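You operate a simulated robot arm through the tools that you are given. There is no shell and no other tool. Be economical: measure what you need, move in short steps, check, and stop when the job is done.

You are at the controls of a simulated two-armed robot. One attempt, no reset.

JOB
Pick up the metal sleeve with one hand, pass it to the other hand and put it on the top of the glazing bench.

It is judged by the outcome, as a careful person would: the job done as asked, and still so three seconds after it is handed in. It fails if anything else is knocked over, pushed out of place, dropped, spilled or broken.

ROBOT AND FRAMES
Two 7-joint arms with two-finger parallel grippers on one trunk, on a base that drives. Base frame: it is fixed to the floor where the robot stands at the start and does not move with it; the origin is under the middle of the robot, x ahead of it, y to its left, z up; the surface under the hand at the start is at about z = 860. Lengths are in mm, angles in rad, forces in N, time in s.
The left shoulder is at the start at [60, 189, 1178], the right one opposite. With the tool pointing down near the work surface each hand reaches from about 100 to 660 mm from the robot's upright axis, wherever it stands, measured 20 degrees to its own side. Places, roughly: top of the glazing bench [-900, -3500, 900]. Payload 3.43 kg a hand.
Tool frame (each hand has its own): the origin (TCP) lies between the finger pads and is the grasp point; the fingertips stand 30 mm ahead of it; z points along the fingers, y is the line along which they close. Largest opening 94 mm; finger width 28, thickness 10; the body of the gripper, 50 by 96 mm, starts 55 mm behind the TCP.
Orientation is told as [roll, pitch, yaw] about the base's x, y, z axes, in that order, counted from this pose: with the fingers straight down and closing along the base's y, the tool's x points along the base's -x, its y along +y and its z along -z.

CONTROLS
- The arms move only by the tool step_arm. It takes "left_increments", "right_increments" or both (then of equal length, played together; a hand with none holds still); each is a list of rows, each a list of 3 entries, a list of its own where there are three numbers: the shift along the base's x, y, z in mm, then the turn, a rotation vector about the base's x, y, z in rad, then the opening in per cent of the stroke, from 0 (shut) to 100 (fully open). In form: [[[x, y, z], [ax, ay, az], hand], ...]. A call has 1 to 10 rows; each row shifts and turns the commanded pose from where the row before left it. Each row takes 0.2 s and may step no farther than 50 mm and 0.15 rad from the row before; otherwise, or with a gripper value out of range, the whole call is refused. Where a pose cannot be reached the arm comes as near as it can. A force on the tool above 40 N (or 10 N above the force at the start of the call, whichever is more), or a blocked arm, ends the call early, and 0.2 s more pass. The fingers move at their own pace (about 153 mm/s each) and stop on an object; they squeeze with about 35 N. The grip force told is the motor's: it shows also when the fingers shut on nothing. Time passes only in rows, and 0.2 s behind the last, so rows that do not move let the fingers close. It gives the time, the measured TCP pose, the force on the tool (base axes), the opening and the grip force at its end, in the units of the frame above (readings bear some noise), with the torque about the TCP (base axes, N m) and any sound that the robot's microphone picked up.
- Cameras (640 x 400 px; columns grow to the right, rows downward): "scene" is now at [14.2, 29.2, 1726.5]; the picture's right is [0.32, -0.95, 0.00], its down [-0.78, -0.26, -0.56] and it looks along [0.53, 0.18, -0.83] (base axes); focal length 255 px, centre (320, 200). "left" rides on the left gripper at [76, -14, -103] in its tool frame; the picture's right is [0.18, 0.98, 0.00], its down [-0.75, 0.14, -0.64] and it looks along [-0.63, 0.12, 0.77] (tool axes); focal length 243 px, centre (320, 200). "right" rides on the right gripper at [76, 14, -103] in its tool frame; the picture's right is [-0.18, 0.98, 0.00], its down [-0.75, -0.14, -0.64] and it looks along [-0.63, -0.12, 0.77] (tool axes); focal length 243 px, centre (320, 200). There is no depth. A picture from a camera that has moved, and an enlarged one, comes with that camera's place and axes in the base frame and with its lens. The place of the scene camera against the robot may be out by one fixed shift of up to 18 mm in any direction.
- capture(camera): a new picture of that camera. No time passes.
- slide_trunk(by): slides the trunk up (or, below 0, down) by that many mm; the arms and the scene camera ride with it, the base frame stays. It gives what a move gives, with no picture.
- steer(legs): drives the robot by 1 to 6 legs, each [ahead, left, turn to the left] in mm, mm and rad, along the robot's own axes; the way and the turn of a leg run together, so that a leg with both is an arc; at most 1500 mm and 3.142 rad a leg. The arms and the cameras ride along, it lands a little off, and it stops where it bumps. It gives what a move gives.
- turn_head(pan, tilt): turns the head with the scene camera to pan (to the left, within 1.501 rad either way) and tilt (down, from -0.506 to 1.204), counted from straight ahead of the robot. It gives what a move gives.
- zoom(camera, box): a new picture of the part [left, top, right, bottom] of that camera's present view, enlarged. No time passes.
- sign_off(): hands the job in; it is judged then, once.

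Go step by step. Nothing tells you exact positions but the pictures and the camera data: compare them with the known pose of the tool, close in by small moves and look again before you grip or let go. The budget is 120 turns and 88 pictures, counting those below and the enlarged ones. Unless the task says otherwise, let go and move clear before handing in, and close with one line.

The tools are called after "Emit:" by a JSON object that holds its "fn" and its "kwargs". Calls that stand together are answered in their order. step_arm: Moves the arms, as the interface text tells. Its arguments: {"type":"object","properties":{"left_increments":{"type":"array","items":{"type":"array"}},"right_increments":{"type":"array","items":{"type":"array"}}},"required":[]} The other tools are called the same way: slide_trunk (by) slides the trunk up or down; steer (legs) drives the base; turn_head (pan, tilt) turns the head that bears the scene camera; capture (camera) takes a picture; zoom (camera, box) takes an enlarged picture of a part of a camera's view; sign_off () hands the job in.

At the start:

```text
t: 0.0
left_eef_pos: [358.6, 283.1, 1101.0]
left_tcp_rot: [0.001, -0.001, 0.0]
left_force: [-0.4, -0.1, -0.6]
left_wrist_torque: [-0.01, 0.03, 0.03]
left_finger_gap: 94.0
left_grip_force: 0.1
right_eef_pos: [337.2, -93.5, 1086.9]
right_tcp_rot: [-0.001, 0.002, 0.0]
right_force: [0.3, -0.1, -0.1]
right_wrist_torque: [-0.01, 0.01, -0.04]
right_finger_gap: 93.9
right_grip_force: 0.1
trunk travel left (down, up): [-850.0, 140.0]
robot x, y, heading: [0.5, -2.9, 0.002]
head pan, tilt: [0.321, 0.972]
```

scene: 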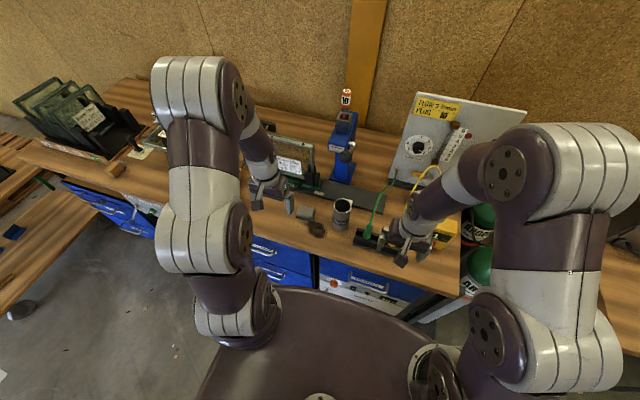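
right: 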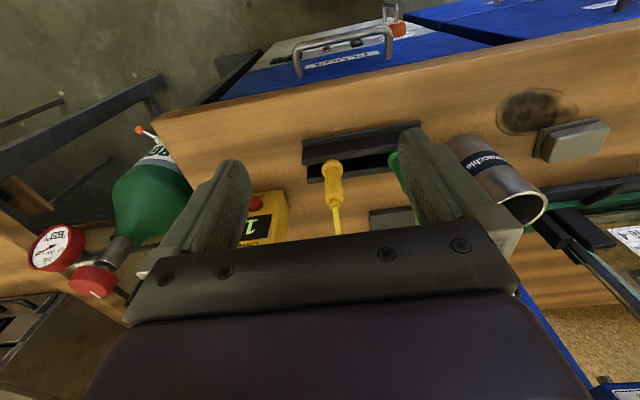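
left: 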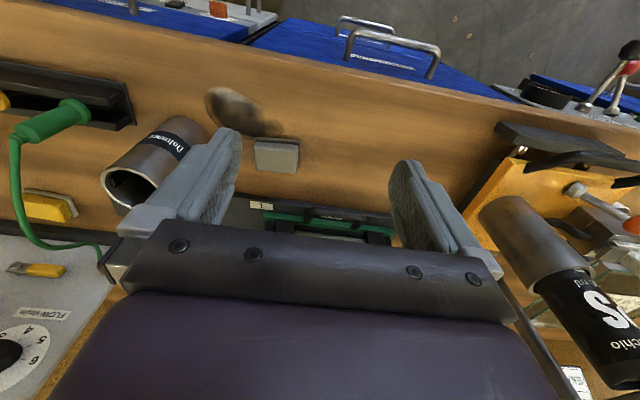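

I see a metal tube standing on the bench between the two hands, which may be the sleeve. I'll look closer to identify it and find its place.

Emit:
{"fn": "zoom", "kwargs": {"camera": "scene", "box": [240, 150, 480, 300]}}

Emit:
{"fn": "zoom", "kwargs": {"camera": "left", "box": [0, 80, 320, 280]}}

Emit:
{"fn": "zoom", "kwargs": {"camera": "left", "box": [440, 100, 640, 400]}}

```text
2.67 times, centred on (360, 225) of scene
camera zoom: at [14.2, 29.2, 1726.5], right [0.32, -0.95, 0.0], down [-0.78, -0.26, -0.56], along [0.53, 0.18, -0.83], focal length 681 px, centre (213, 133)
```

zoom: 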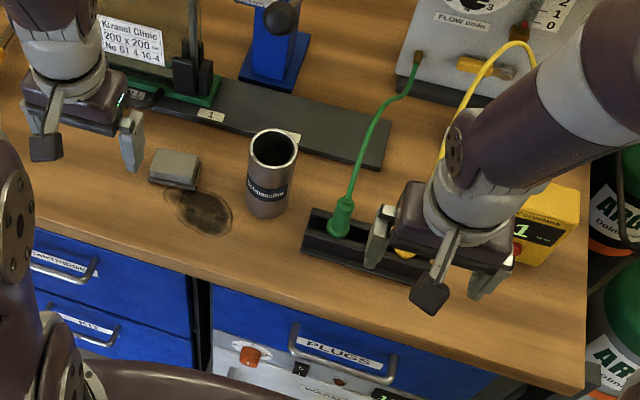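

```text
2.00 times, centred on (160, 180) of left
camera zoom: at [283.0, 269.2, 1203.4], right [-0.18, 0.98, 0.0], down [0.75, 0.14, 0.64], along [0.63, 0.12, -0.77], focal length 485 px, centre (640, 240)
```

zoom: 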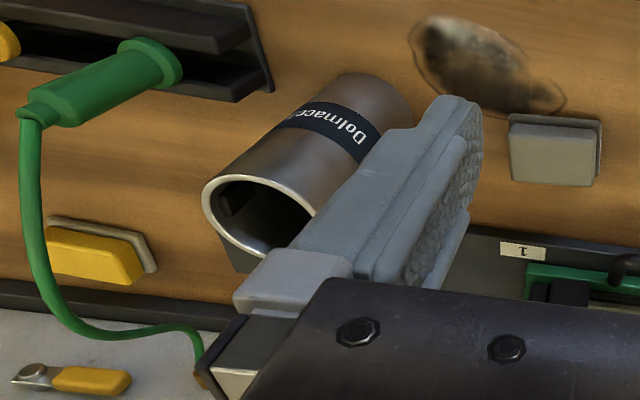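

```text
1.33 times, centred on (540, 250) of left
camera zoom: at [283.0, 269.2, 1203.4], right [-0.18, 0.98, 0.0], down [0.75, 0.14, 0.64], along [0.63, 0.12, -0.77], focal length 324 px, centre (27, 133)
```

zoom: 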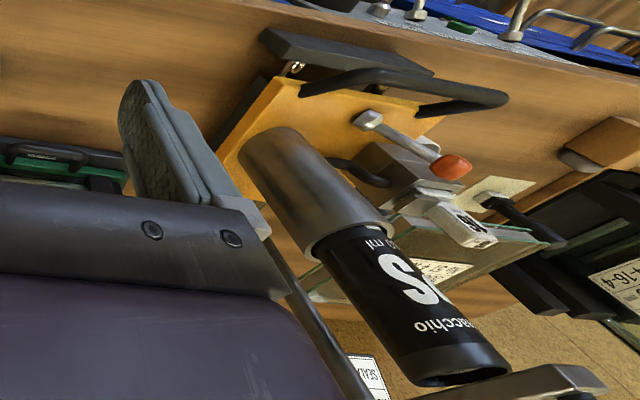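

The open, labelled metal tube at about (470, 105), rim at about z=1000, looks like the sleeve. I plan to pick it from above with the left hand, pass it to the right hand tilted in from the side below, then drive. First I'll bring the left hand above it.

Emit:
{"fn": "step_arm", "kwargs": {"left_increments": [[[18.5, -29.5, 0], [0, 0, -0.09], 100], [[18.5, -29.5, 0], [0, 0, -0.09], 100], [[18.5, -29.5, 0], [0, 0, -0.09], 100], [[18.5, -29.5, 0], [0, 0, -0.09], 100], [[18.5, -29.5, 0], [0, 0, -0.09], 100], [[18.5, -29.5, 0], [0, 0, -0.09], 100], [[0, 0, 0], [0, 0, 0], 100]]}}

Emit:
{"fn": "capture", "kwargs": {"camera": "left"}}

Emit:
{"fn": "capture", "kwargs": {"camera": "scene"}}

Emit:
{"fn": "capture", "kwargs": {"camera": "right"}}

```text
t: 1.2
left_eef_pos: [442.7, 147.7, 1099.8]
left_tcp_rot: [-0.001, 0.007, -0.43]
left_force: [-0.4, 1.2, -0.5]
left_wrist_torque: [-0.03, -0.02, 0.01]
left_finger_gap: 94.2
left_grip_force: 0.0
right_eef_pos: [334.2, -90.0, 1087.7]
right_tcp_rot: [-0.003, -0.002, 0.002]
right_force: [1.2, 0.8, -0.5]
right_wrist_torque: [-0.02, 0.01, 0.02]
right_finger_gap: 94.4
right_grip_force: 0.1
trunk travel left (down, up): [-850.0, 140.0]
robot x, y, heading: [-3.5, 3.4, 0.006]
head pan, tilt: [0.321, 0.972]
stopped in row 6 (left hand): the force on the tool passed its limit at 87 N (the readings are from after the stop); the commanded pose is now the measured one
```

```text
81 pictures are left
camera left: at [368.6, 166.3, 1203.5], right [0.24, 0.97, 0.0], down [0.75, -0.19, 0.64], along [0.62, -0.16, -0.77], focal length 243 px, centre (320, 200)
```

left: 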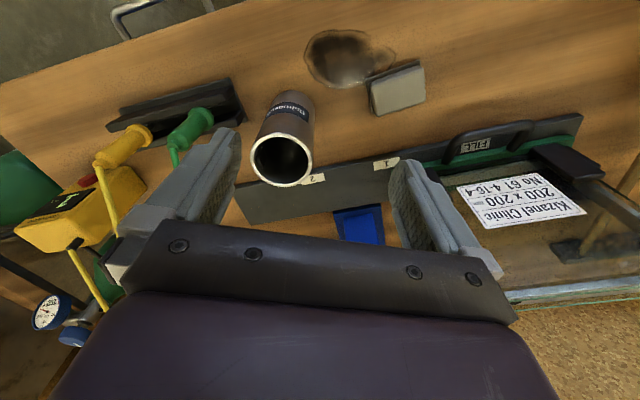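

```text
80 pictures are left
camera scene: at [10.8, 32.8, 1726.4], right [0.32, -0.95, 0.0], down [-0.78, -0.26, -0.56], along [0.54, 0.18, -0.83], focal length 255 px, centre (320, 200)
```

scene: 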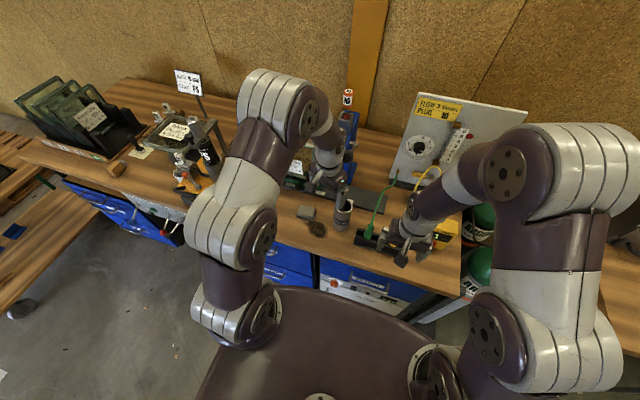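

```text
79 pictures are left
camera right: at [259.4, -75.6, 1190.6], right [0.18, 0.98, 0.0], down [0.75, -0.14, 0.64], along [0.63, -0.12, -0.77], focal length 243 px, centre (320, 200)
```

right: 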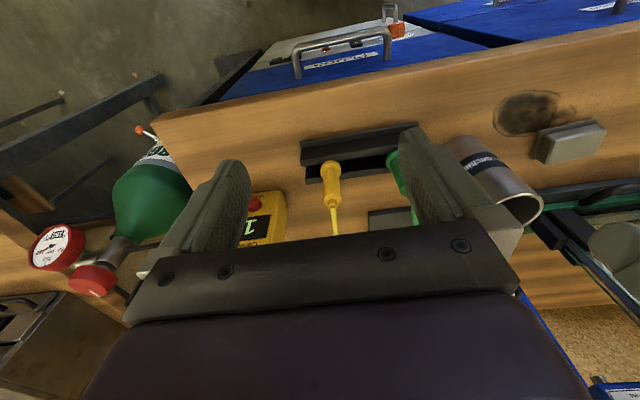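

The left hand met a force of 87 N. I need to see what it touched, so I'll zoom in.

Emit:
{"fn": "zoom", "kwargs": {"camera": "scene", "box": [240, 110, 440, 260]}}

Emit:
{"fn": "zoom", "kwargs": {"camera": "left", "box": [380, 100, 640, 320]}}

```text
2.67 times, centred on (340, 185) of scene
camera zoom: at [10.8, 32.8, 1726.4], right [0.32, -0.95, 0.0], down [-0.78, -0.26, -0.56], along [0.54, 0.18, -0.83], focal length 681 px, centre (267, 240)
```

zoom: 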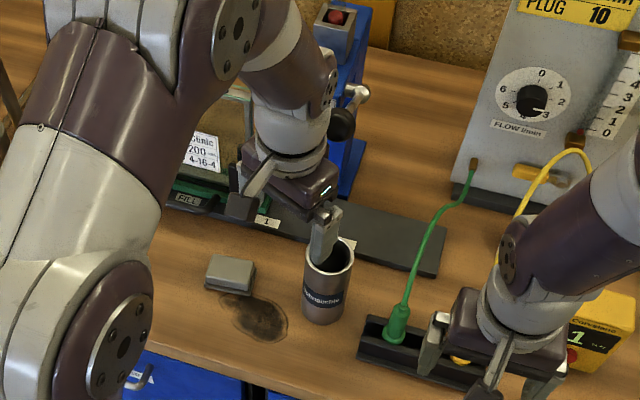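

```text
1.82 times, centred on (510, 210) of left
camera zoom: at [368.6, 166.3, 1203.5], right [0.24, 0.97, 0.0], down [0.75, -0.19, 0.64], along [0.62, -0.16, -0.77], focal length 441 px, centre (-26, 182)
```

zoom: 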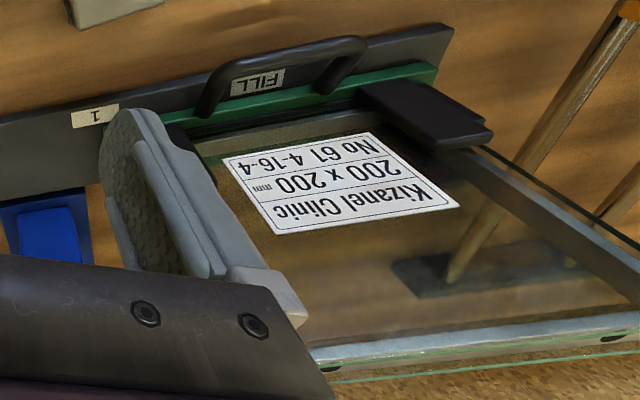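

Comparing pixel positions, nothing seems to have moved, but I need to find the contact. I'll zoom tighter on the left hand.

Emit:
{"fn": "zoom", "kwargs": {"camera": "scene", "box": [290, 110, 390, 230]}}

Emit:
{"fn": "zoom", "kwargs": {"camera": "right", "box": [500, 130, 640, 300]}}

```text
3.33 times, centred on (340, 170) of scene
camera zoom: at [10.8, 32.8, 1726.4], right [0.32, -0.95, 0.0], down [-0.78, -0.26, -0.56], along [0.54, 0.18, -0.83], focal length 851 px, centre (253, 300)
```

zoom: 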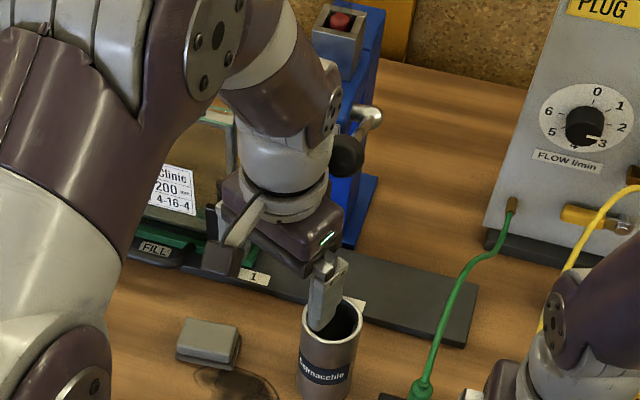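

```text
2.35 times, centred on (570, 215) of right
camera zoom: at [259.4, -75.6, 1190.6], right [0.18, 0.98, 0.0], down [0.75, -0.14, 0.64], along [0.63, -0.12, -0.77], focal length 571 px, centre (-268, 165)
```

zoom: 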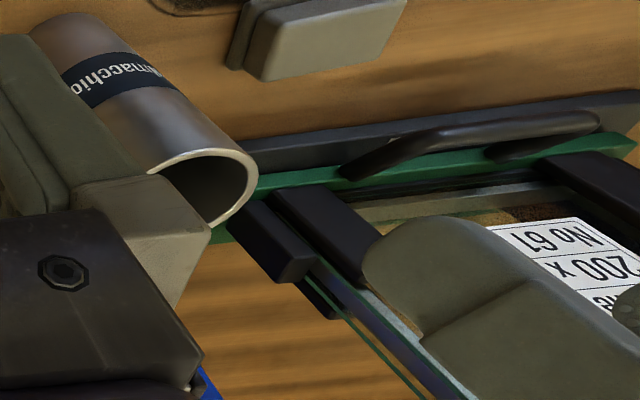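

I suspect the black lever ball near the left wrist, so I'll look at it more closely.

Emit:
{"fn": "zoom", "kwargs": {"camera": "scene", "box": [325, 135, 373, 165]}}

Emit:
{"fn": "zoom", "kwargs": {"camera": "scene", "box": [180, 60, 420, 210]}}

```text
13.33 times, centred on (349, 150) of scene
camera zoom: at [10.8, 32.8, 1726.4], right [0.32, -0.95, 0.0], down [-0.78, -0.26, -0.56], along [0.54, 0.18, -0.83], focal length 3405 px, centre (-67, 867)
```

zoom: 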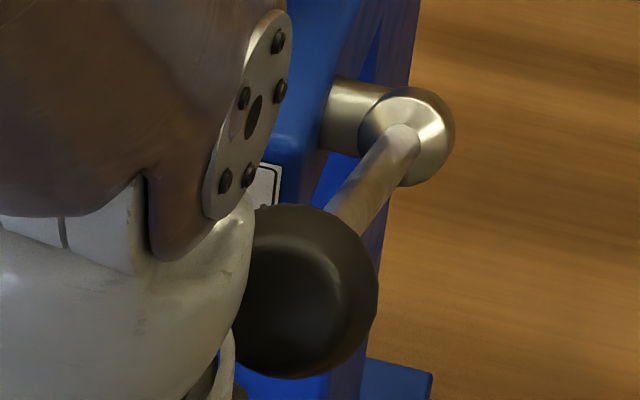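

```text
2.67 times, centred on (300, 135) of scene
camera zoom: at [10.8, 32.8, 1726.4], right [0.32, -0.95, 0.0], down [-0.78, -0.26, -0.56], along [0.54, 0.18, -0.83], focal length 681 px, centre (373, 373)
```

zoom: 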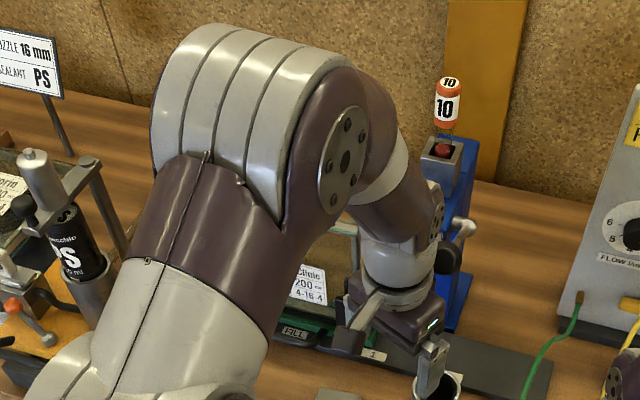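

The left wrist seems to have met the lever ball of the blue press behind the sleeve. I'll back off along the way I came and raise the trunk to get a second viewpoint for triangulating the ball.

Emit:
{"fn": "step_arm", "kwargs": {"left_increments": [[[-18.5, 29.5, 0], [0, 0, 0.09], 100], [[-18.5, 29.5, 0], [0, 0, 0.09], 100], [[-18.5, 29.5, 0], [0, 0, 0.09], 100]]}}

Emit:
{"fn": "slide_trunk", "kwargs": {"by": 135}}

Emit:
{"fn": "zoom", "kwargs": {"camera": "scene", "box": [270, 110, 430, 210]}}

Emit:
{"fn": "capture", "kwargs": {"camera": "left"}}

```text
t: 2.0
left_eef_pos: [388.0, 236.4, 1099.7]
left_tcp_rot: [-0.001, 0.01, -0.159]
left_force: [0.6, -0.4, -0.1]
left_wrist_torque: [0.01, -0.01, -0.01]
left_finger_gap: 94.1
left_grip_force: 0.0
right_eef_pos: [337.6, -92.2, 1087.5]
right_tcp_rot: [0.0, 0.0, 0.001]
right_force: [0.2, 0.1, 0.2]
right_wrist_torque: [0.0, 0.04, -0.01]
right_finger_gap: 94.0
right_grip_force: 0.1
trunk travel left (down, up): [-850.0, 140.0]
robot x, y, heading: [1.7, 0.0, 0.006]
head pan, tilt: [0.321, 0.972]
```

```text
t: 3.6
left_eef_pos: [387.4, 236.5, 1235.3]
left_tcp_rot: [-0.002, 0.01, -0.16]
left_force: [0.5, -0.5, -0.3]
left_wrist_torque: [0.02, -0.01, 0.01]
left_finger_gap: 94.2
left_grip_force: 0.1
right_eef_pos: [337.6, -91.4, 1222.1]
right_tcp_rot: [0.001, 0.001, 0.002]
right_force: [0.6, 0.3, 0.2]
right_wrist_torque: [-0.01, 0.0, 0.01]
right_finger_gap: 93.9
right_grip_force: 0.1
trunk travel left (down, up): [-985.0, 5.0]
robot x, y, heading: [-1.3, 0.7, -0.0]
head pan, tilt: [0.321, 0.972]
```

```text
4.00 times, centred on (350, 160) of scene
camera zoom: at [14.2, 29.2, 1861.4], right [0.32, -0.95, 0.0], down [-0.78, -0.26, -0.56], along [0.53, 0.18, -0.83], focal length 1021 px, centre (200, 360)
```

zoom: 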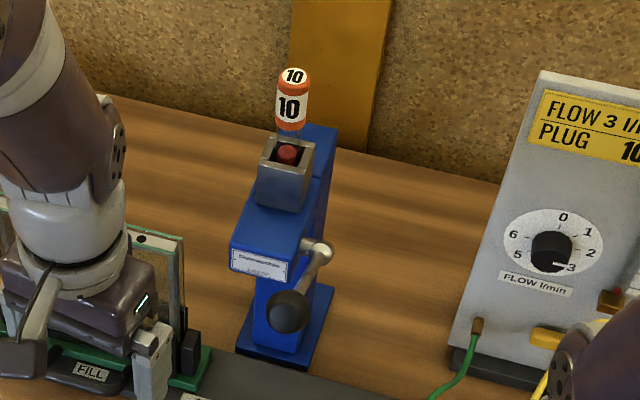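

```text
71 pictures are left
camera left: at [311.2, 233.8, 1338.3], right [-0.02, 1.0, 0.0], down [0.77, 0.02, 0.63], along [0.63, 0.02, -0.77], focal length 243 px, centre (320, 200)
```

left: 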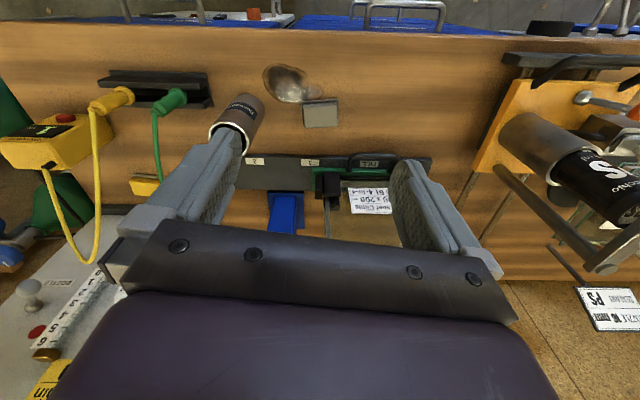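

Triangulation puts the lever ball at about (474, 112, 1247), right above the sleeve, so a vertical grasp there is blocked. Instead I'll grip the sleeve low with the left hand pitched about 60° forward, and later take its top with the right hand from above. I'll lower the trunk, back up for room, then pitch the left hand.

Emit:
{"fn": "steer", "kwargs": {"legs": [[-130, 0, 0]]}}

Emit:
{"fn": "slide_trunk", "kwargs": {"by": -135}}

Emit:
{"fn": "step_arm", "kwargs": {"left_increments": [[[0, 0, 0], [-0.0239, -0.148, 0], 100], [[0, 0, 0], [-0.0239, -0.148, 0], 100], [[0, 0, 0], [-0.0239, -0.148, 0], 100], [[0, 0, 0], [-0.0239, -0.148, 0], 100], [[0, 0, 0], [-0.0239, -0.148, 0], 100], [[0, 0, 0], [-0.0239, -0.148, 0], 100], [[0, 0, 0], [-0.0239, -0.148, 0], 100], [[0, 0, 0], [0, 0, 0], 100]]}}

Emit:
{"fn": "capture", "kwargs": {"camera": "scene"}}

Emit:
{"fn": "capture", "kwargs": {"camera": "left"}}

```text
t: 4.9
left_eef_pos: [261.6, 234.5, 1234.7]
left_tcp_rot: [-0.002, 0.014, -0.165]
left_force: [-0.8, -0.2, 0.2]
left_wrist_torque: [0.02, 0.01, 0.0]
left_finger_gap: 93.9
left_grip_force: 0.1
right_eef_pos: [210.0, -94.9, 1220.4]
right_tcp_rot: [0.0, 0.002, -0.001]
right_force: [-0.9, -0.2, 0.5]
right_wrist_torque: [0.03, 0.03, -0.02]
right_finger_gap: 94.0
right_grip_force: 0.0
trunk travel left (down, up): [-985.0, 5.0]
robot x, y, heading: [-130.1, 0.7, 0.0]
head pan, tilt: [0.321, 0.972]
```

```text
t: 6.6
left_eef_pos: [260.4, 234.5, 1100.0]
left_tcp_rot: [-0.002, 0.011, -0.163]
left_force: [-1.6, -0.5, -0.1]
left_wrist_torque: [0.03, 0.01, -0.01]
left_finger_gap: 93.8
left_grip_force: 0.0
right_eef_pos: [208.7, -93.6, 1086.9]
right_tcp_rot: [0.0, 0.0, -0.003]
right_force: [1.0, 0.2, -0.6]
right_wrist_torque: [-0.02, 0.01, -0.01]
right_finger_gap: 94.0
right_grip_force: 0.1
trunk travel left (down, up): [-850.0, 140.0]
robot x, y, heading: [-124.2, -1.3, 0.002]
head pan, tilt: [0.321, 0.972]
```

```text
t: 8.4
left_eef_pos: [260.3, 230.1, 1099.3]
left_tcp_rot: [-0.036, -0.98, -0.153]
left_force: [-0.3, -0.2, 0.7]
left_wrist_torque: [0.0, -0.02, -0.01]
left_finger_gap: 94.0
left_grip_force: 0.0
left hand out of reach, approached as far as the arm can: row 4
right_eef_pos: [208.1, -93.3, 1088.0]
right_tcp_rot: [0.0, 0.001, -0.001]
right_force: [-0.3, -0.5, -0.3]
right_wrist_torque: [0.0, 0.03, 0.03]
right_finger_gap: 93.9
right_grip_force: 0.0
trunk travel left (down, up): [-850.0, 140.0]
robot x, y, heading: [-126.8, 0.1, -0.007]
head pan, tilt: [0.321, 0.972]
```

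```text
70 pictures are left
camera scene: at [-114.5, 29.0, 1726.5], right [0.31, -0.95, 0.0], down [-0.78, -0.26, -0.56], along [0.54, 0.18, -0.83], focal length 255 px, centre (320, 200)
```

scene: 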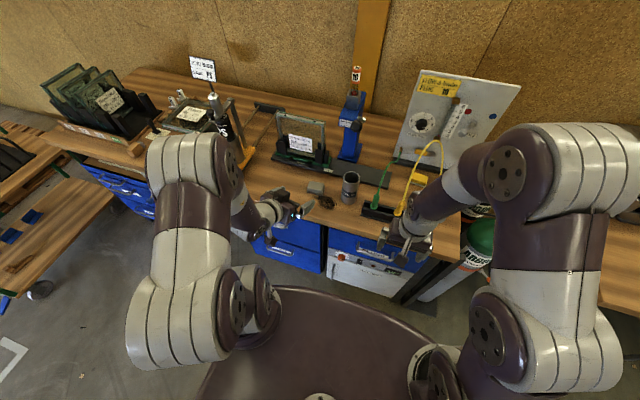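

```text
69 pictures are left
camera left: at [131.7, 239.9, 1093.8], right [0.08, 0.98, -0.17], down [-0.08, 0.18, 0.98], along [0.99, -0.06, 0.09], focal length 243 px, centre (320, 200)
```

left: 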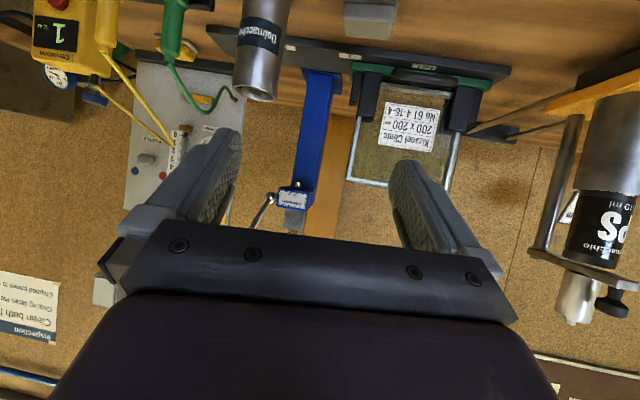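

The left hand is now pitched about 56°, and this view confirms the sleeve at about (470, 105). I'll lower it to grip height in front of the bench edge, in line with the sleeve.

Emit:
{"fn": "step_arm", "kwargs": {"left_increments": [[[0, -18, -34], [0, 0, 0], 100], [[0, -18, -34], [0, 0, 0], 100], [[0, -18, -34], [0, 0, 0], 100], [[0, -18, -34], [0, 0, 0], 100], [[0, -20, -34], [0, 0, 0], 100], [[20, 0, 0], [0, 0, 0], 100], [[20, -3, 0], [0, 0, 0], 100], [[0, 0, 0], [0, 0, 0], 100]]}}

Emit:
{"fn": "capture", "kwargs": {"camera": "left"}}

Emit:
{"fn": "zoom", "kwargs": {"camera": "scene", "box": [230, 150, 430, 275]}}

```text
t: 10.2
left_eef_pos: [380.5, 188.9, 991.0]
left_tcp_rot: [-0.026, -0.982, -0.163]
left_force: [-0.8, 0.5, 0.1]
left_wrist_torque: [0.02, -0.02, -0.05]
left_finger_gap: 93.9
left_grip_force: 0.1
left hand out of reach, approached as far as the arm can: row 1, 2, 3, 4, 5
right_eef_pos: [208.4, -93.0, 1087.5]
right_tcp_rot: [-0.001, 0.0, -0.003]
right_force: [0.0, 0.2, 0.1]
right_wrist_torque: [0.03, 0.05, 0.0]
right_finger_gap: 94.2
right_grip_force: 0.0
trunk travel left (down, up): [-850.0, 140.0]
robot x, y, heading: [-130.5, -0.3, -0.001]
head pan, tilt: [0.321, 0.972]
```

```text
68 pictures are left
camera left: at [251.9, 197.5, 985.3], right [0.08, 0.98, -0.17], down [-0.08, 0.17, 0.98], along [0.99, -0.06, 0.1], focal length 243 px, centre (320, 200)
```

left: 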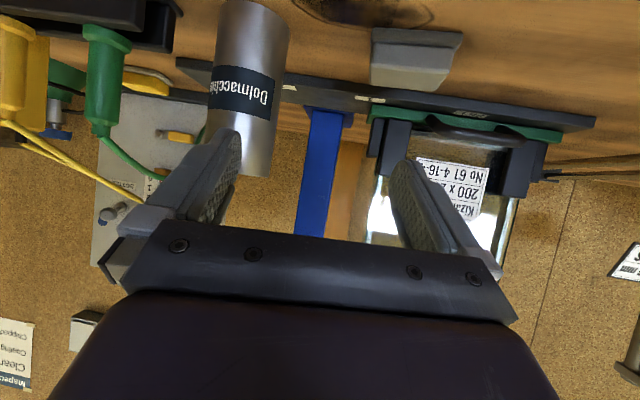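

```text
3.20 times, centred on (330, 212) of scene
camera zoom: at [-114.1, 29.3, 1726.5], right [0.31, -0.95, 0.0], down [-0.78, -0.26, -0.56], along [0.54, 0.18, -0.83], focal length 817 px, centre (288, 160)
```

zoom: 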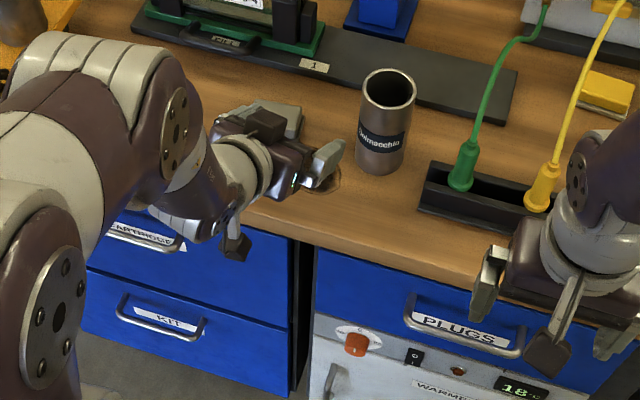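

The arm couldn't reach that close to the body, so it drifted forward but touched nothing. I'll shift it sideways into line with the sleeve, then lower the trunk 60 mm instead.

Emit:
{"fn": "step_arm", "kwargs": {"left_increments": [[[-5, -16, 0], [0, 0, 0], 100], [[-5, -16, 0], [0, 0, 0], 100], [[-5, -16, 0], [0, 0, 0], 100], [[0, -16, 0], [0, 0, 0], 100], [[0, 0, 0], [0, 0, 0], 100]]}}

Emit:
{"fn": "slide_trunk", "kwargs": {"by": -60}}

Emit:
{"fn": "capture", "kwargs": {"camera": "left"}}

Emit:
{"fn": "zoom", "kwargs": {"camera": "scene", "box": [230, 150, 430, 275]}}

```text
t: 11.4
left_eef_pos: [385.6, 154.4, 1000.1]
left_tcp_rot: [-0.044, -0.976, -0.156]
left_force: [0.6, 0.5, 0.9]
left_wrist_torque: [-0.01, -0.02, 0.03]
left_finger_gap: 94.0
left_grip_force: 0.0
left hand out of reach, approached as far as the arm can: row 2, 3, 4
right_eef_pos: [208.1, -94.1, 1087.5]
right_tcp_rot: [0.0, -0.001, -0.003]
right_force: [0.2, 0.6, 0.0]
right_wrist_torque: [-0.04, 0.0, -0.02]
right_finger_gap: 93.8
right_grip_force: 0.0
trunk travel left (down, up): [-850.0, 140.0]
robot x, y, heading: [-128.1, -0.1, -0.003]
head pan, tilt: [0.321, 0.972]
```

```text
t: 12.4
left_eef_pos: [384.2, 154.2, 939.5]
left_tcp_rot: [-0.045, -0.979, -0.156]
left_force: [0.8, 0.2, 0.3]
left_wrist_torque: [0.02, 0.0, -0.01]
left_finger_gap: 93.9
left_grip_force: 0.0
right_eef_pos: [208.3, -94.3, 1026.8]
right_tcp_rot: [-0.001, 0.001, -0.003]
right_force: [0.2, -0.4, 0.0]
right_wrist_torque: [0.01, -0.03, 0.04]
right_finger_gap: 94.1
right_grip_force: 0.1
trunk travel left (down, up): [-790.0, 200.0]
robot x, y, heading: [-128.3, -2.6, 0.001]
head pan, tilt: [0.321, 0.972]
```

```text
66 pictures are left
camera left: at [256.9, 164.6, 934.7], right [0.09, 0.98, -0.18], down [-0.08, 0.18, 0.98], along [0.99, -0.07, 0.09], focal length 243 px, centre (320, 200)
```

left: 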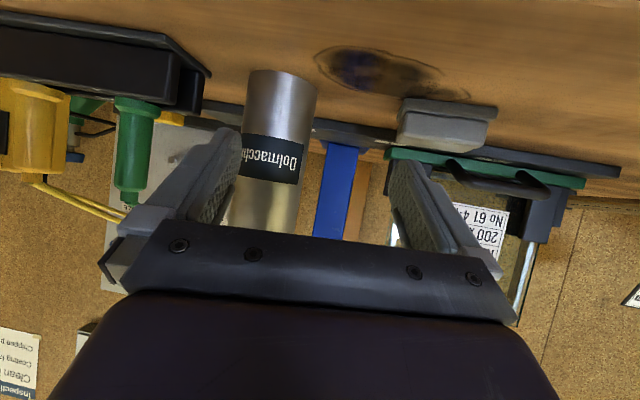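

```text
3.20 times, centred on (330, 212) of scene
camera zoom: at [-114.1, 29.1, 1666.5], right [0.31, -0.95, 0.0], down [-0.78, -0.26, -0.56], along [0.54, 0.18, -0.83], focal length 817 px, centre (288, 160)
```

zoom: 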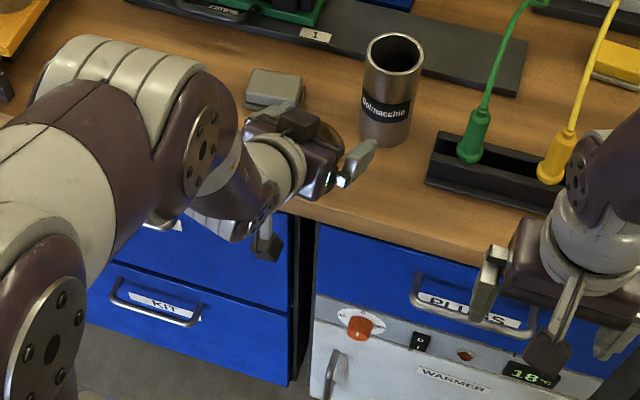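

The left hand is at (384, 154, 940) and the sleeve lies at about -0.5 rad from it. I'll yaw the hand to point straight at the sleeve.

Emit:
{"fn": "step_arm", "kwargs": {"left_increments": [[[0, 0, 0], [0, 0, -0.12], 100], [[0, 0, 0], [0, 0, -0.12], 100], [[0, 0, 0], [0, 0, -0.11], 100], [[0, 0, 0], [0, 0, 0], 100]]}}

Emit:
{"fn": "capture", "kwargs": {"camera": "left"}}

```text
t: 13.4
left_eef_pos: [384.9, 155.7, 939.5]
left_tcp_rot: [-0.043, -0.979, -0.505]
left_force: [0.0, 0.1, 0.0]
left_wrist_torque: [0.0, -0.01, -0.02]
left_finger_gap: 94.1
left_grip_force: 0.0
right_eef_pos: [208.4, -94.6, 1027.4]
right_tcp_rot: [0.001, 0.0, -0.003]
right_force: [-0.6, 0.0, 0.7]
right_wrist_torque: [0.01, -0.03, -0.01]
right_finger_gap: 94.3
right_grip_force: 0.1
trunk travel left (down, up): [-790.0, 200.0]
robot x, y, heading: [-129.2, 0.4, 0.0]
head pan, tilt: [0.321, 0.972]
```

```text
64 pictures are left
camera left: at [267.9, 208.3, 935.0], right [0.42, 0.89, -0.18], down [-0.01, 0.2, 0.98], along [0.91, -0.41, 0.09], focal length 243 px, centre (320, 200)
```

left: 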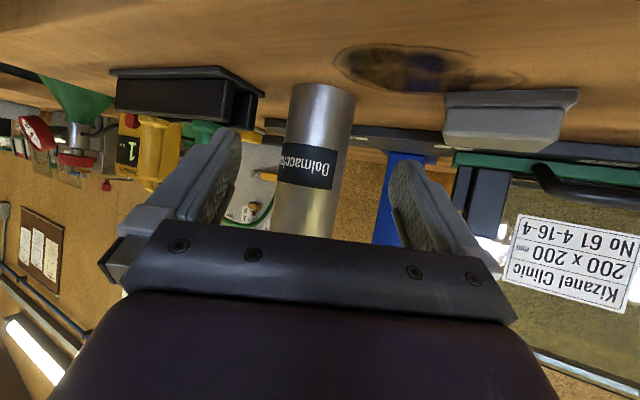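

The sleeve axis is at about (474, 100), centred between the fingers. I'll advance most of the way and lower slightly, then check.

Emit:
{"fn": "step_arm", "kwargs": {"left_increments": [[[14, -9, -5], [0, 0, 0], 100], [[14, -9, -5], [0, 0, 0], 100], [[14, -9, -4], [0, 0, 0], 100], [[13, -8, 0], [0, 0, 0], 100], [[0, 0, 0], [0, 0, 0], 100]]}}

Emit:
{"fn": "capture", "kwargs": {"camera": "left"}}

Emit:
{"fn": "zoom", "kwargs": {"camera": "scene", "box": [270, 130, 430, 230]}}

```text
t: 14.6
left_eef_pos: [440.2, 118.5, 927.4]
left_tcp_rot: [-0.044, -0.977, -0.507]
left_force: [0.4, 0.4, -0.2]
left_wrist_torque: [-0.01, 0.01, -0.03]
left_finger_gap: 94.0
left_grip_force: 0.0
right_eef_pos: [207.9, -93.2, 1027.9]
right_tcp_rot: [0.001, 0.0, -0.002]
right_force: [0.2, 0.6, -0.6]
right_wrist_torque: [-0.03, 0.03, -0.01]
right_finger_gap: 93.6
right_grip_force: 0.0
trunk travel left (down, up): [-790.0, 200.0]
robot x, y, heading: [-130.5, 1.6, -0.003]
head pan, tilt: [0.321, 0.972]
```

```text
63 pictures are left
camera left: at [323.0, 172.9, 921.4], right [0.42, 0.89, -0.18], down [-0.01, 0.2, 0.98], along [0.91, -0.41, 0.09], focal length 243 px, centre (320, 200)
```

left: 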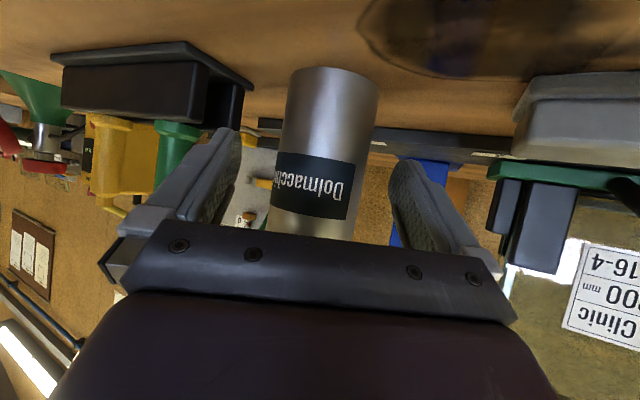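

```text
4.00 times, centred on (350, 180) of scene
camera zoom: at [-114.4, 29.4, 1666.5], right [0.31, -0.95, 0.0], down [-0.78, -0.26, -0.56], along [0.54, 0.18, -0.83], focal length 1021 px, centre (200, 280)
```

zoom: 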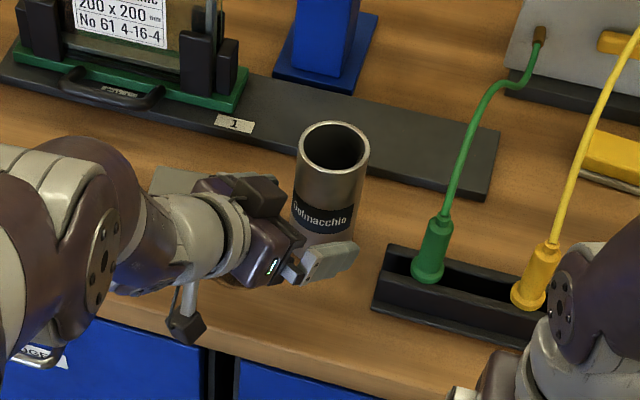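

The sleeve is centred between the fingers. I'll go the last 40 mm and check.

Emit:
{"fn": "step_arm", "kwargs": {"left_increments": [[[12, -7, 0], [0, 0, 0], 100], [[12, -7, 0], [0, 0, 0], 100], [[11, -6, 0], [0, 0, 0], 100], [[0, 0, 0], [0, 0, 0], 100]]}}

Emit:
{"fn": "capture", "kwargs": {"camera": "left"}}

Emit:
{"fn": "zoom", "kwargs": {"camera": "scene", "box": [270, 130, 430, 230]}}

```text
t: 15.6
left_eef_pos: [476.3, 99.6, 925.9]
left_tcp_rot: [-0.042, -0.979, -0.507]
left_force: [-1.3, 0.8, 1.5]
left_wrist_torque: [-0.03, 0.0, 0.02]
left_finger_gap: 94.0
left_grip_force: 0.0
right_eef_pos: [207.8, -93.4, 1028.2]
right_tcp_rot: [0.002, 0.002, -0.001]
right_force: [-0.1, 0.1, 0.2]
right_wrist_torque: [-0.01, 0.01, 0.02]
right_finger_gap: 93.8
right_grip_force: 0.1
trunk travel left (down, up): [-790.0, 200.0]
robot x, y, heading: [-126.1, 4.7, -0.004]
head pan, tilt: [0.321, 0.972]
```

```text
61 pictures are left
camera left: at [358.1, 153.3, 921.0], right [0.42, 0.89, -0.18], down [-0.01, 0.2, 0.98], along [0.91, -0.41, 0.09], focal length 243 px, centre (320, 200)
```

left: 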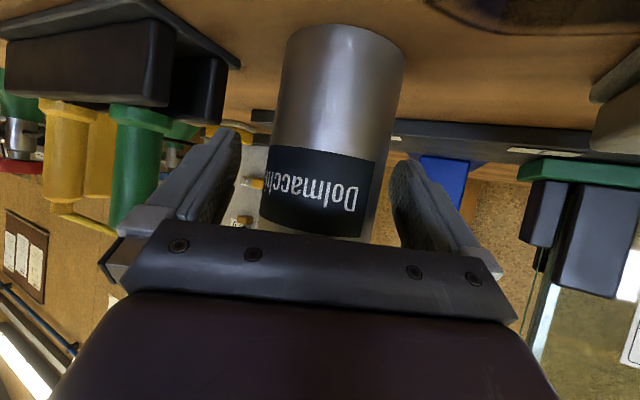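

```text
4.00 times, centred on (350, 180) of scene
camera zoom: at [-114.5, 29.4, 1666.5], right [0.31, -0.95, 0.0], down [-0.78, -0.26, -0.56], along [0.54, 0.18, -0.83], focal length 1021 px, centre (200, 280)
```

zoom: 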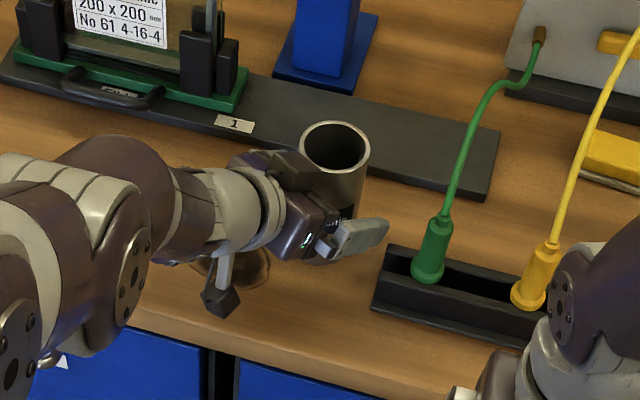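

The sleeve is well between the pads. Closing the left hand.

Emit:
{"fn": "step_arm", "kwargs": {"left_increments": [[[0, 0, 0], [0, 0, 0], 70], [[0, 0, 0], [0, 0, 0], 55], [[0, 0, 0], [0, 0, 0], 0], [[0, 0, 0], [0, 0, 0], 0], [[0, 0, 0], [0, 0, 0], 0]]}}

Emit:
{"fn": "capture", "kwargs": {"camera": "left"}}

```text
t: 16.8
left_eef_pos: [475.9, 100.1, 925.5]
left_tcp_rot: [-0.044, -0.978, -0.505]
left_force: [0.3, 0.4, 1.1]
left_wrist_torque: [-0.03, -0.12, 0.06]
left_finger_gap: 65.1
left_grip_force: 34.6
right_eef_pos: [207.9, -93.8, 1026.3]
right_tcp_rot: [-0.001, -0.001, -0.002]
right_force: [-0.6, 0.1, -0.2]
right_wrist_torque: [0.01, -0.03, 0.02]
right_finger_gap: 94.1
right_grip_force: 0.1
trunk travel left (down, up): [-790.0, 200.0]
robot x, y, heading: [-130.3, 2.6, -0.007]
head pan, tilt: [0.321, 0.972]
```

```text
59 pictures are left
camera left: at [358.3, 153.3, 920.9], right [0.42, 0.89, -0.18], down [-0.01, 0.2, 0.98], along [0.91, -0.41, 0.09], focal length 243 px, centre (320, 200)
```

left: 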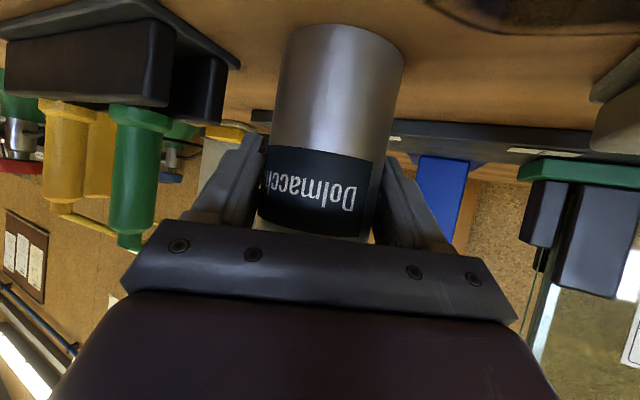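

Gripped at 65 mm wide with 35 N. Lifting a little to check.

Emit:
{"fn": "step_arm", "kwargs": {"left_increments": [[[0, 0, 10], [0, 0, 0], 0], [[0, 0, 15], [0, 0, 0], 0], [[0, 0, 15], [0, 0, 0], 0], [[0, 0, 0], [0, 0, 0], 0]]}}

Emit:
{"fn": "zoom", "kwargs": {"camera": "scene", "box": [270, 130, 430, 230]}}

```text
t: 17.8
left_eef_pos: [476.1, 100.2, 965.4]
left_tcp_rot: [-0.042, -0.978, -0.505]
left_force: [-0.4, -0.4, -0.7]
left_wrist_torque: [0.04, -0.01, -0.01]
left_finger_gap: 65.1
left_grip_force: 34.5
right_eef_pos: [209.1, -93.4, 1026.9]
right_tcp_rot: [-0.001, -0.001, -0.002]
right_force: [-1.1, 0.2, -0.2]
right_wrist_torque: [-0.01, 0.0, 0.01]
right_finger_gap: 93.9
right_grip_force: 0.0
trunk travel left (down, up): [-790.0, 200.0]
robot x, y, heading: [-129.9, -0.1, -0.002]
head pan, tilt: [0.321, 0.972]
```

```text
4.00 times, centred on (350, 180) of scene
camera zoom: at [-113.5, 29.3, 1666.5], right [0.31, -0.95, 0.0], down [-0.78, -0.26, -0.56], along [0.53, 0.18, -0.83], focal length 1021 px, centre (200, 280)
```

zoom: 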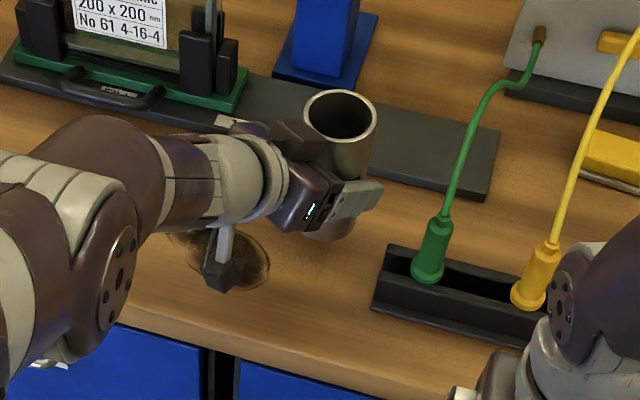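

The sleeve is up and free. I'll raise the trunk, back clear of the bench and look around.

Emit:
{"fn": "slide_trunk", "kwargs": {"by": 60}}

Emit:
{"fn": "steer", "kwargs": {"legs": [[-300, 0, 0]]}}

Emit:
{"fn": "capture", "kwargs": {"camera": "scene"}}

Emit:
{"fn": "turn_head", "kwargs": {"pan": -1.4, "tilt": 0.45}}

Emit:
{"fn": "capture", "kwargs": {"camera": "scene"}}

```text
t: 18.8
left_eef_pos: [475.6, 101.0, 1024.5]
left_tcp_rot: [-0.046, -0.977, -0.505]
left_force: [0.4, 0.2, -1.7]
left_wrist_torque: [0.01, 0.04, 0.0]
left_finger_gap: 65.3
left_grip_force: 35.2
right_eef_pos: [208.2, -93.9, 1086.9]
right_tcp_rot: [-0.001, -0.001, -0.003]
right_force: [0.2, 0.2, 0.5]
right_wrist_torque: [-0.03, 0.0, 0.01]
right_finger_gap: 93.9
right_grip_force: 0.1
trunk travel left (down, up): [-850.0, 140.0]
robot x, y, heading: [-127.8, -0.3, -0.0]
head pan, tilt: [0.321, 0.972]
```

```text
t: 20.8
left_eef_pos: [180.6, 102.3, 1024.7]
left_tcp_rot: [-0.044, -0.976, -0.503]
left_force: [0.9, 0.5, -2.0]
left_wrist_torque: [0.0, 0.02, 0.0]
left_finger_gap: 65.1
left_grip_force: 34.8
right_eef_pos: [-86.2, -92.5, 1086.2]
right_tcp_rot: [0.0, 0.001, 0.0]
right_force: [0.8, -0.2, -0.7]
right_wrist_torque: [0.0, 0.02, -0.01]
right_finger_gap: 94.1
right_grip_force: 0.1
trunk travel left (down, up): [-850.0, 140.0]
robot x, y, heading: [-425.7, 1.5, 0.003]
head pan, tilt: [0.321, 0.972]
```

```text
57 pictures are left
camera scene: at [-407.7, 29.6, 1726.4], right [0.32, -0.95, 0.0], down [-0.78, -0.26, -0.56], along [0.53, 0.18, -0.83], focal length 255 px, centre (320, 200)
```

scene: 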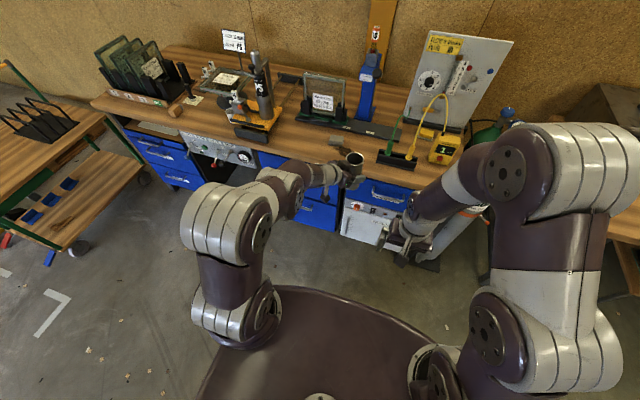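

```text
t: 22.5
left_eef_pos: [180.1, 102.3, 1025.3]
left_tcp_rot: [-0.044, -0.977, -0.506]
left_force: [0.0, 0.8, -0.6]
left_wrist_torque: [-0.01, -0.01, 0.0]
left_finger_gap: 65.1
left_grip_force: 35.1
right_eef_pos: [-86.4, -92.0, 1087.3]
right_tcp_rot: [0.001, 0.002, -0.001]
right_force: [-0.1, 0.4, -0.2]
right_wrist_torque: [-0.02, 0.02, -0.01]
right_finger_gap: 93.8
right_grip_force: 0.1
trunk travel left (down, up): [-850.0, 140.0]
robot x, y, heading: [-421.4, 0.5, 0.0]
head pan, tilt: [-1.4, 0.45]
```

```text
56 pictures are left
camera scene: at [-461.2, -83.6, 1770.0], right [-0.99, -0.17, 0.0], down [-0.07, 0.43, -0.9], along [0.15, -0.89, -0.44], focal length 255 px, centre (320, 200)
```

scene: 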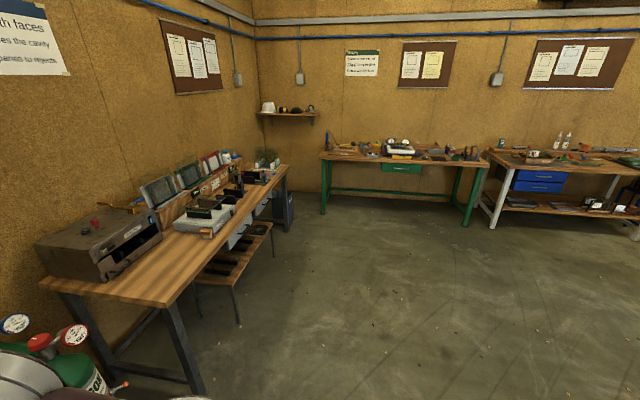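

The glazing bench should be the green-legged one on the far wall. I'll zoom in to find free space on it.

Emit:
{"fn": "zoom", "kwargs": {"camera": "scene", "box": [310, 110, 510, 235]}}

```text
3.20 times, centred on (410, 172) of scene
camera zoom: at [-461.2, -83.6, 1770.0], right [-0.99, -0.17, 0.0], down [-0.07, 0.43, -0.9], along [0.15, -0.89, -0.44], focal length 817 px, centre (32, 288)
```

zoom: 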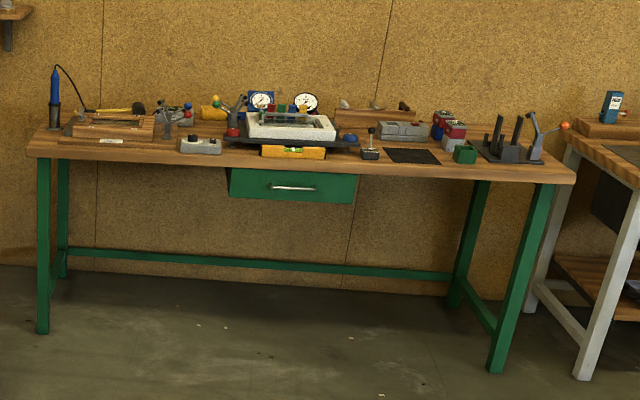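

I'll do the handover here in open space: first bring the left hand a bit closer and higher, raise the right hand above and yaw it to suit, and turn the head to watch.

Emit:
{"fn": "turn_head", "kwargs": {"pan": 0.1, "tilt": 0.85}}

Emit:
{"fn": "step_arm", "kwargs": {"left_increments": [[[-15, -8, 5], [0, 0, 0], 0], [[-15, -8, 5], [0, 0, 0], 0], [[-15, -8, 5], [0, 0, 0], 0], [[-15, -8, 5], [0, 0, 0], 0], [[-15, -8, 5], [0, 0, 0], 0], [[-15, -8, 5], [0, 0, 0], 0], [[0, 0, 0], [0, 0, 0], 0]], "right_increments": [[[0, 0, 30], [0, 0, -0.07], 100], [[0, 0, 30], [0, 0, -0.07], 100], [[0, 0, 30], [0, 0, -0.07], 100], [[0, 0, 30], [0, 0, -0.07], 100], [[0, 0, 10], [0, 0, -0.07], 100], [[0, 0, 0], [0, 0, -0.05], 100], [[0, 0, 0], [0, 0, 0], 100]]}}

Emit:
{"fn": "capture", "kwargs": {"camera": "scene"}}

Emit:
{"fn": "capture", "kwargs": {"camera": "right"}}

```text
t: 24.1
left_eef_pos: [180.7, 102.3, 1025.8]
left_tcp_rot: [-0.044, -0.977, -0.506]
left_force: [-0.6, -0.4, -0.9]
left_wrist_torque: [0.0, 0.01, 0.01]
left_finger_gap: 64.7
left_grip_force: 35.2
right_eef_pos: [-86.6, -92.4, 1088.1]
right_tcp_rot: [0.001, 0.0, 0.0]
right_force: [1.3, -0.8, -1.4]
right_wrist_torque: [-0.02, 0.0, 0.01]
right_finger_gap: 94.1
right_grip_force: 0.0
trunk travel left (down, up): [-850.0, 140.0]
robot x, y, heading: [-421.8, -1.2, -0.004]
head pan, tilt: [0.099, 0.85]
```

```text
t: 25.7
left_eef_pos: [89.5, 53.2, 1054.4]
left_tcp_rot: [-0.044, -0.978, -0.503]
left_force: [0.3, 0.0, -1.8]
left_wrist_torque: [-0.04, -0.01, 0.0]
left_finger_gap: 64.7
left_grip_force: 35.0
right_eef_pos: [-86.2, -91.6, 1216.2]
right_tcp_rot: [0.001, 0.0, -0.4]
right_force: [0.4, -0.3, 0.5]
right_wrist_torque: [0.02, 0.01, 0.03]
right_finger_gap: 93.9
right_grip_force: 0.1
trunk travel left (down, up): [-850.0, 140.0]
robot x, y, heading: [-424.6, -1.4, -0.001]
head pan, tilt: [0.099, 0.85]
```

```text
54 pictures are left
camera scene: at [-399.0, 14.8, 1735.6], right [0.1, -1.0, 0.0], down [-0.75, -0.07, -0.66], along [0.66, 0.07, -0.75], focal length 255 px, centre (320, 200)
```

scene: 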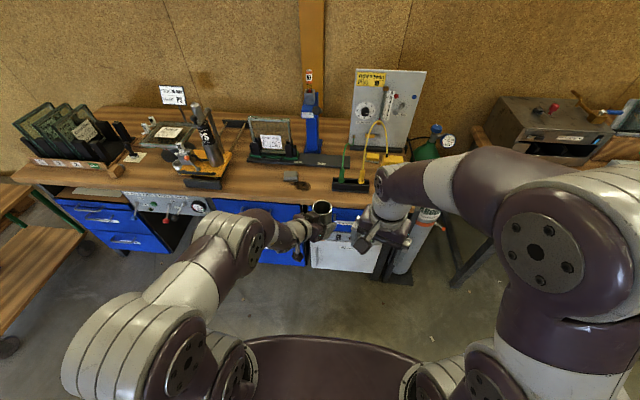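

```text
53 pictures are left
camera right: at [-149.4, -49.0, 1319.1], right [0.55, 0.83, 0.0], down [0.64, -0.42, 0.64], along [0.53, -0.36, -0.77], focal length 243 px, centre (320, 200)
```

right: 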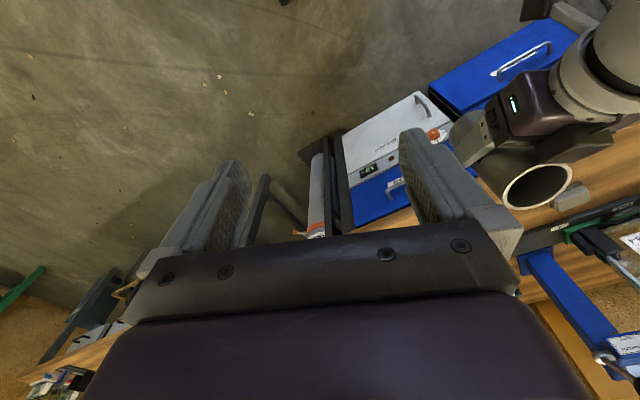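

The right camera places the rim at about (89, 50, 1125), agreeing with the left hand's pose. Moving the right hand above it.

Emit:
{"fn": "step_arm", "kwargs": {"right_increments": [[[29, 24, 0], [0, 0, 0], 100], [[29, 24, 0], [0, 0, 0], 100], [[29, 24, 0], [0, 0, 0], 100], [[29, 24, 0], [0, 0, 0], 100], [[29, 24, 0], [0, 0, 0], 100], [[29, 24, 0], [0, 0, 0], 100], [[0, 0, 0], [0, 0, 0], 100]]}}

Emit:
{"fn": "capture", "kwargs": {"camera": "right"}}

Emit:
{"fn": "zoom", "kwargs": {"camera": "scene", "box": [220, 150, 420, 275]}}

```text
t: 27.3
left_eef_pos: [89.4, 51.9, 1054.4]
left_tcp_rot: [-0.044, -0.977, -0.505]
left_force: [-0.1, -0.2, -1.5]
left_wrist_torque: [0.02, 0.05, 0.01]
left_finger_gap: 64.5
left_grip_force: 34.9
right_eef_pos: [49.2, 32.9, 1172.3]
right_tcp_rot: [0.002, -0.002, -0.4]
right_force: [-0.1, 0.6, 1.2]
right_wrist_torque: [-0.02, 0.01, 0.03]
right_finger_gap: 94.0
right_grip_force: 0.0
right hand out of reach, approached as far as the arm can: row 4, 5, 6
trunk travel left (down, up): [-850.0, 140.0]
robot x, y, heading: [-421.4, -2.1, -0.002]
head pan, tilt: [0.099, 0.85]
```

```text
52 pictures are left
camera right: at [-12.9, 76.8, 1274.7], right [0.55, 0.83, 0.0], down [0.64, -0.42, 0.64], along [0.54, -0.35, -0.77], focal length 243 px, centre (320, 200)
```

right: 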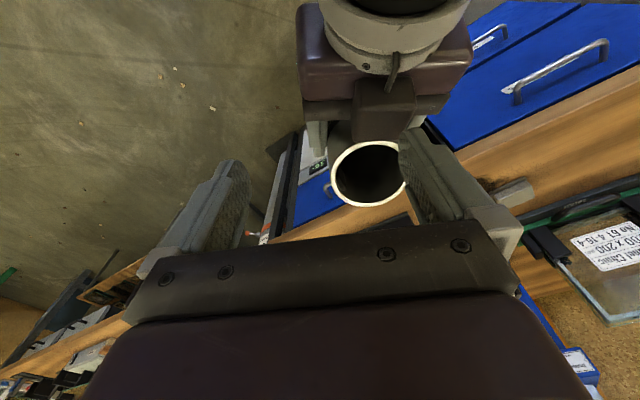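

```text
3.20 times, centred on (320, 212) of scene
camera zoom: at [-399.4, 14.4, 1735.6], right [0.1, -1.0, 0.0], down [-0.75, -0.07, -0.66], along [0.66, 0.07, -0.75], focal length 817 px, centre (320, 160)
```

zoom: 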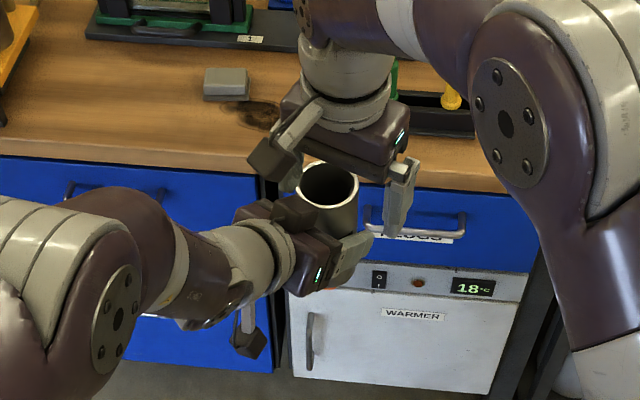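

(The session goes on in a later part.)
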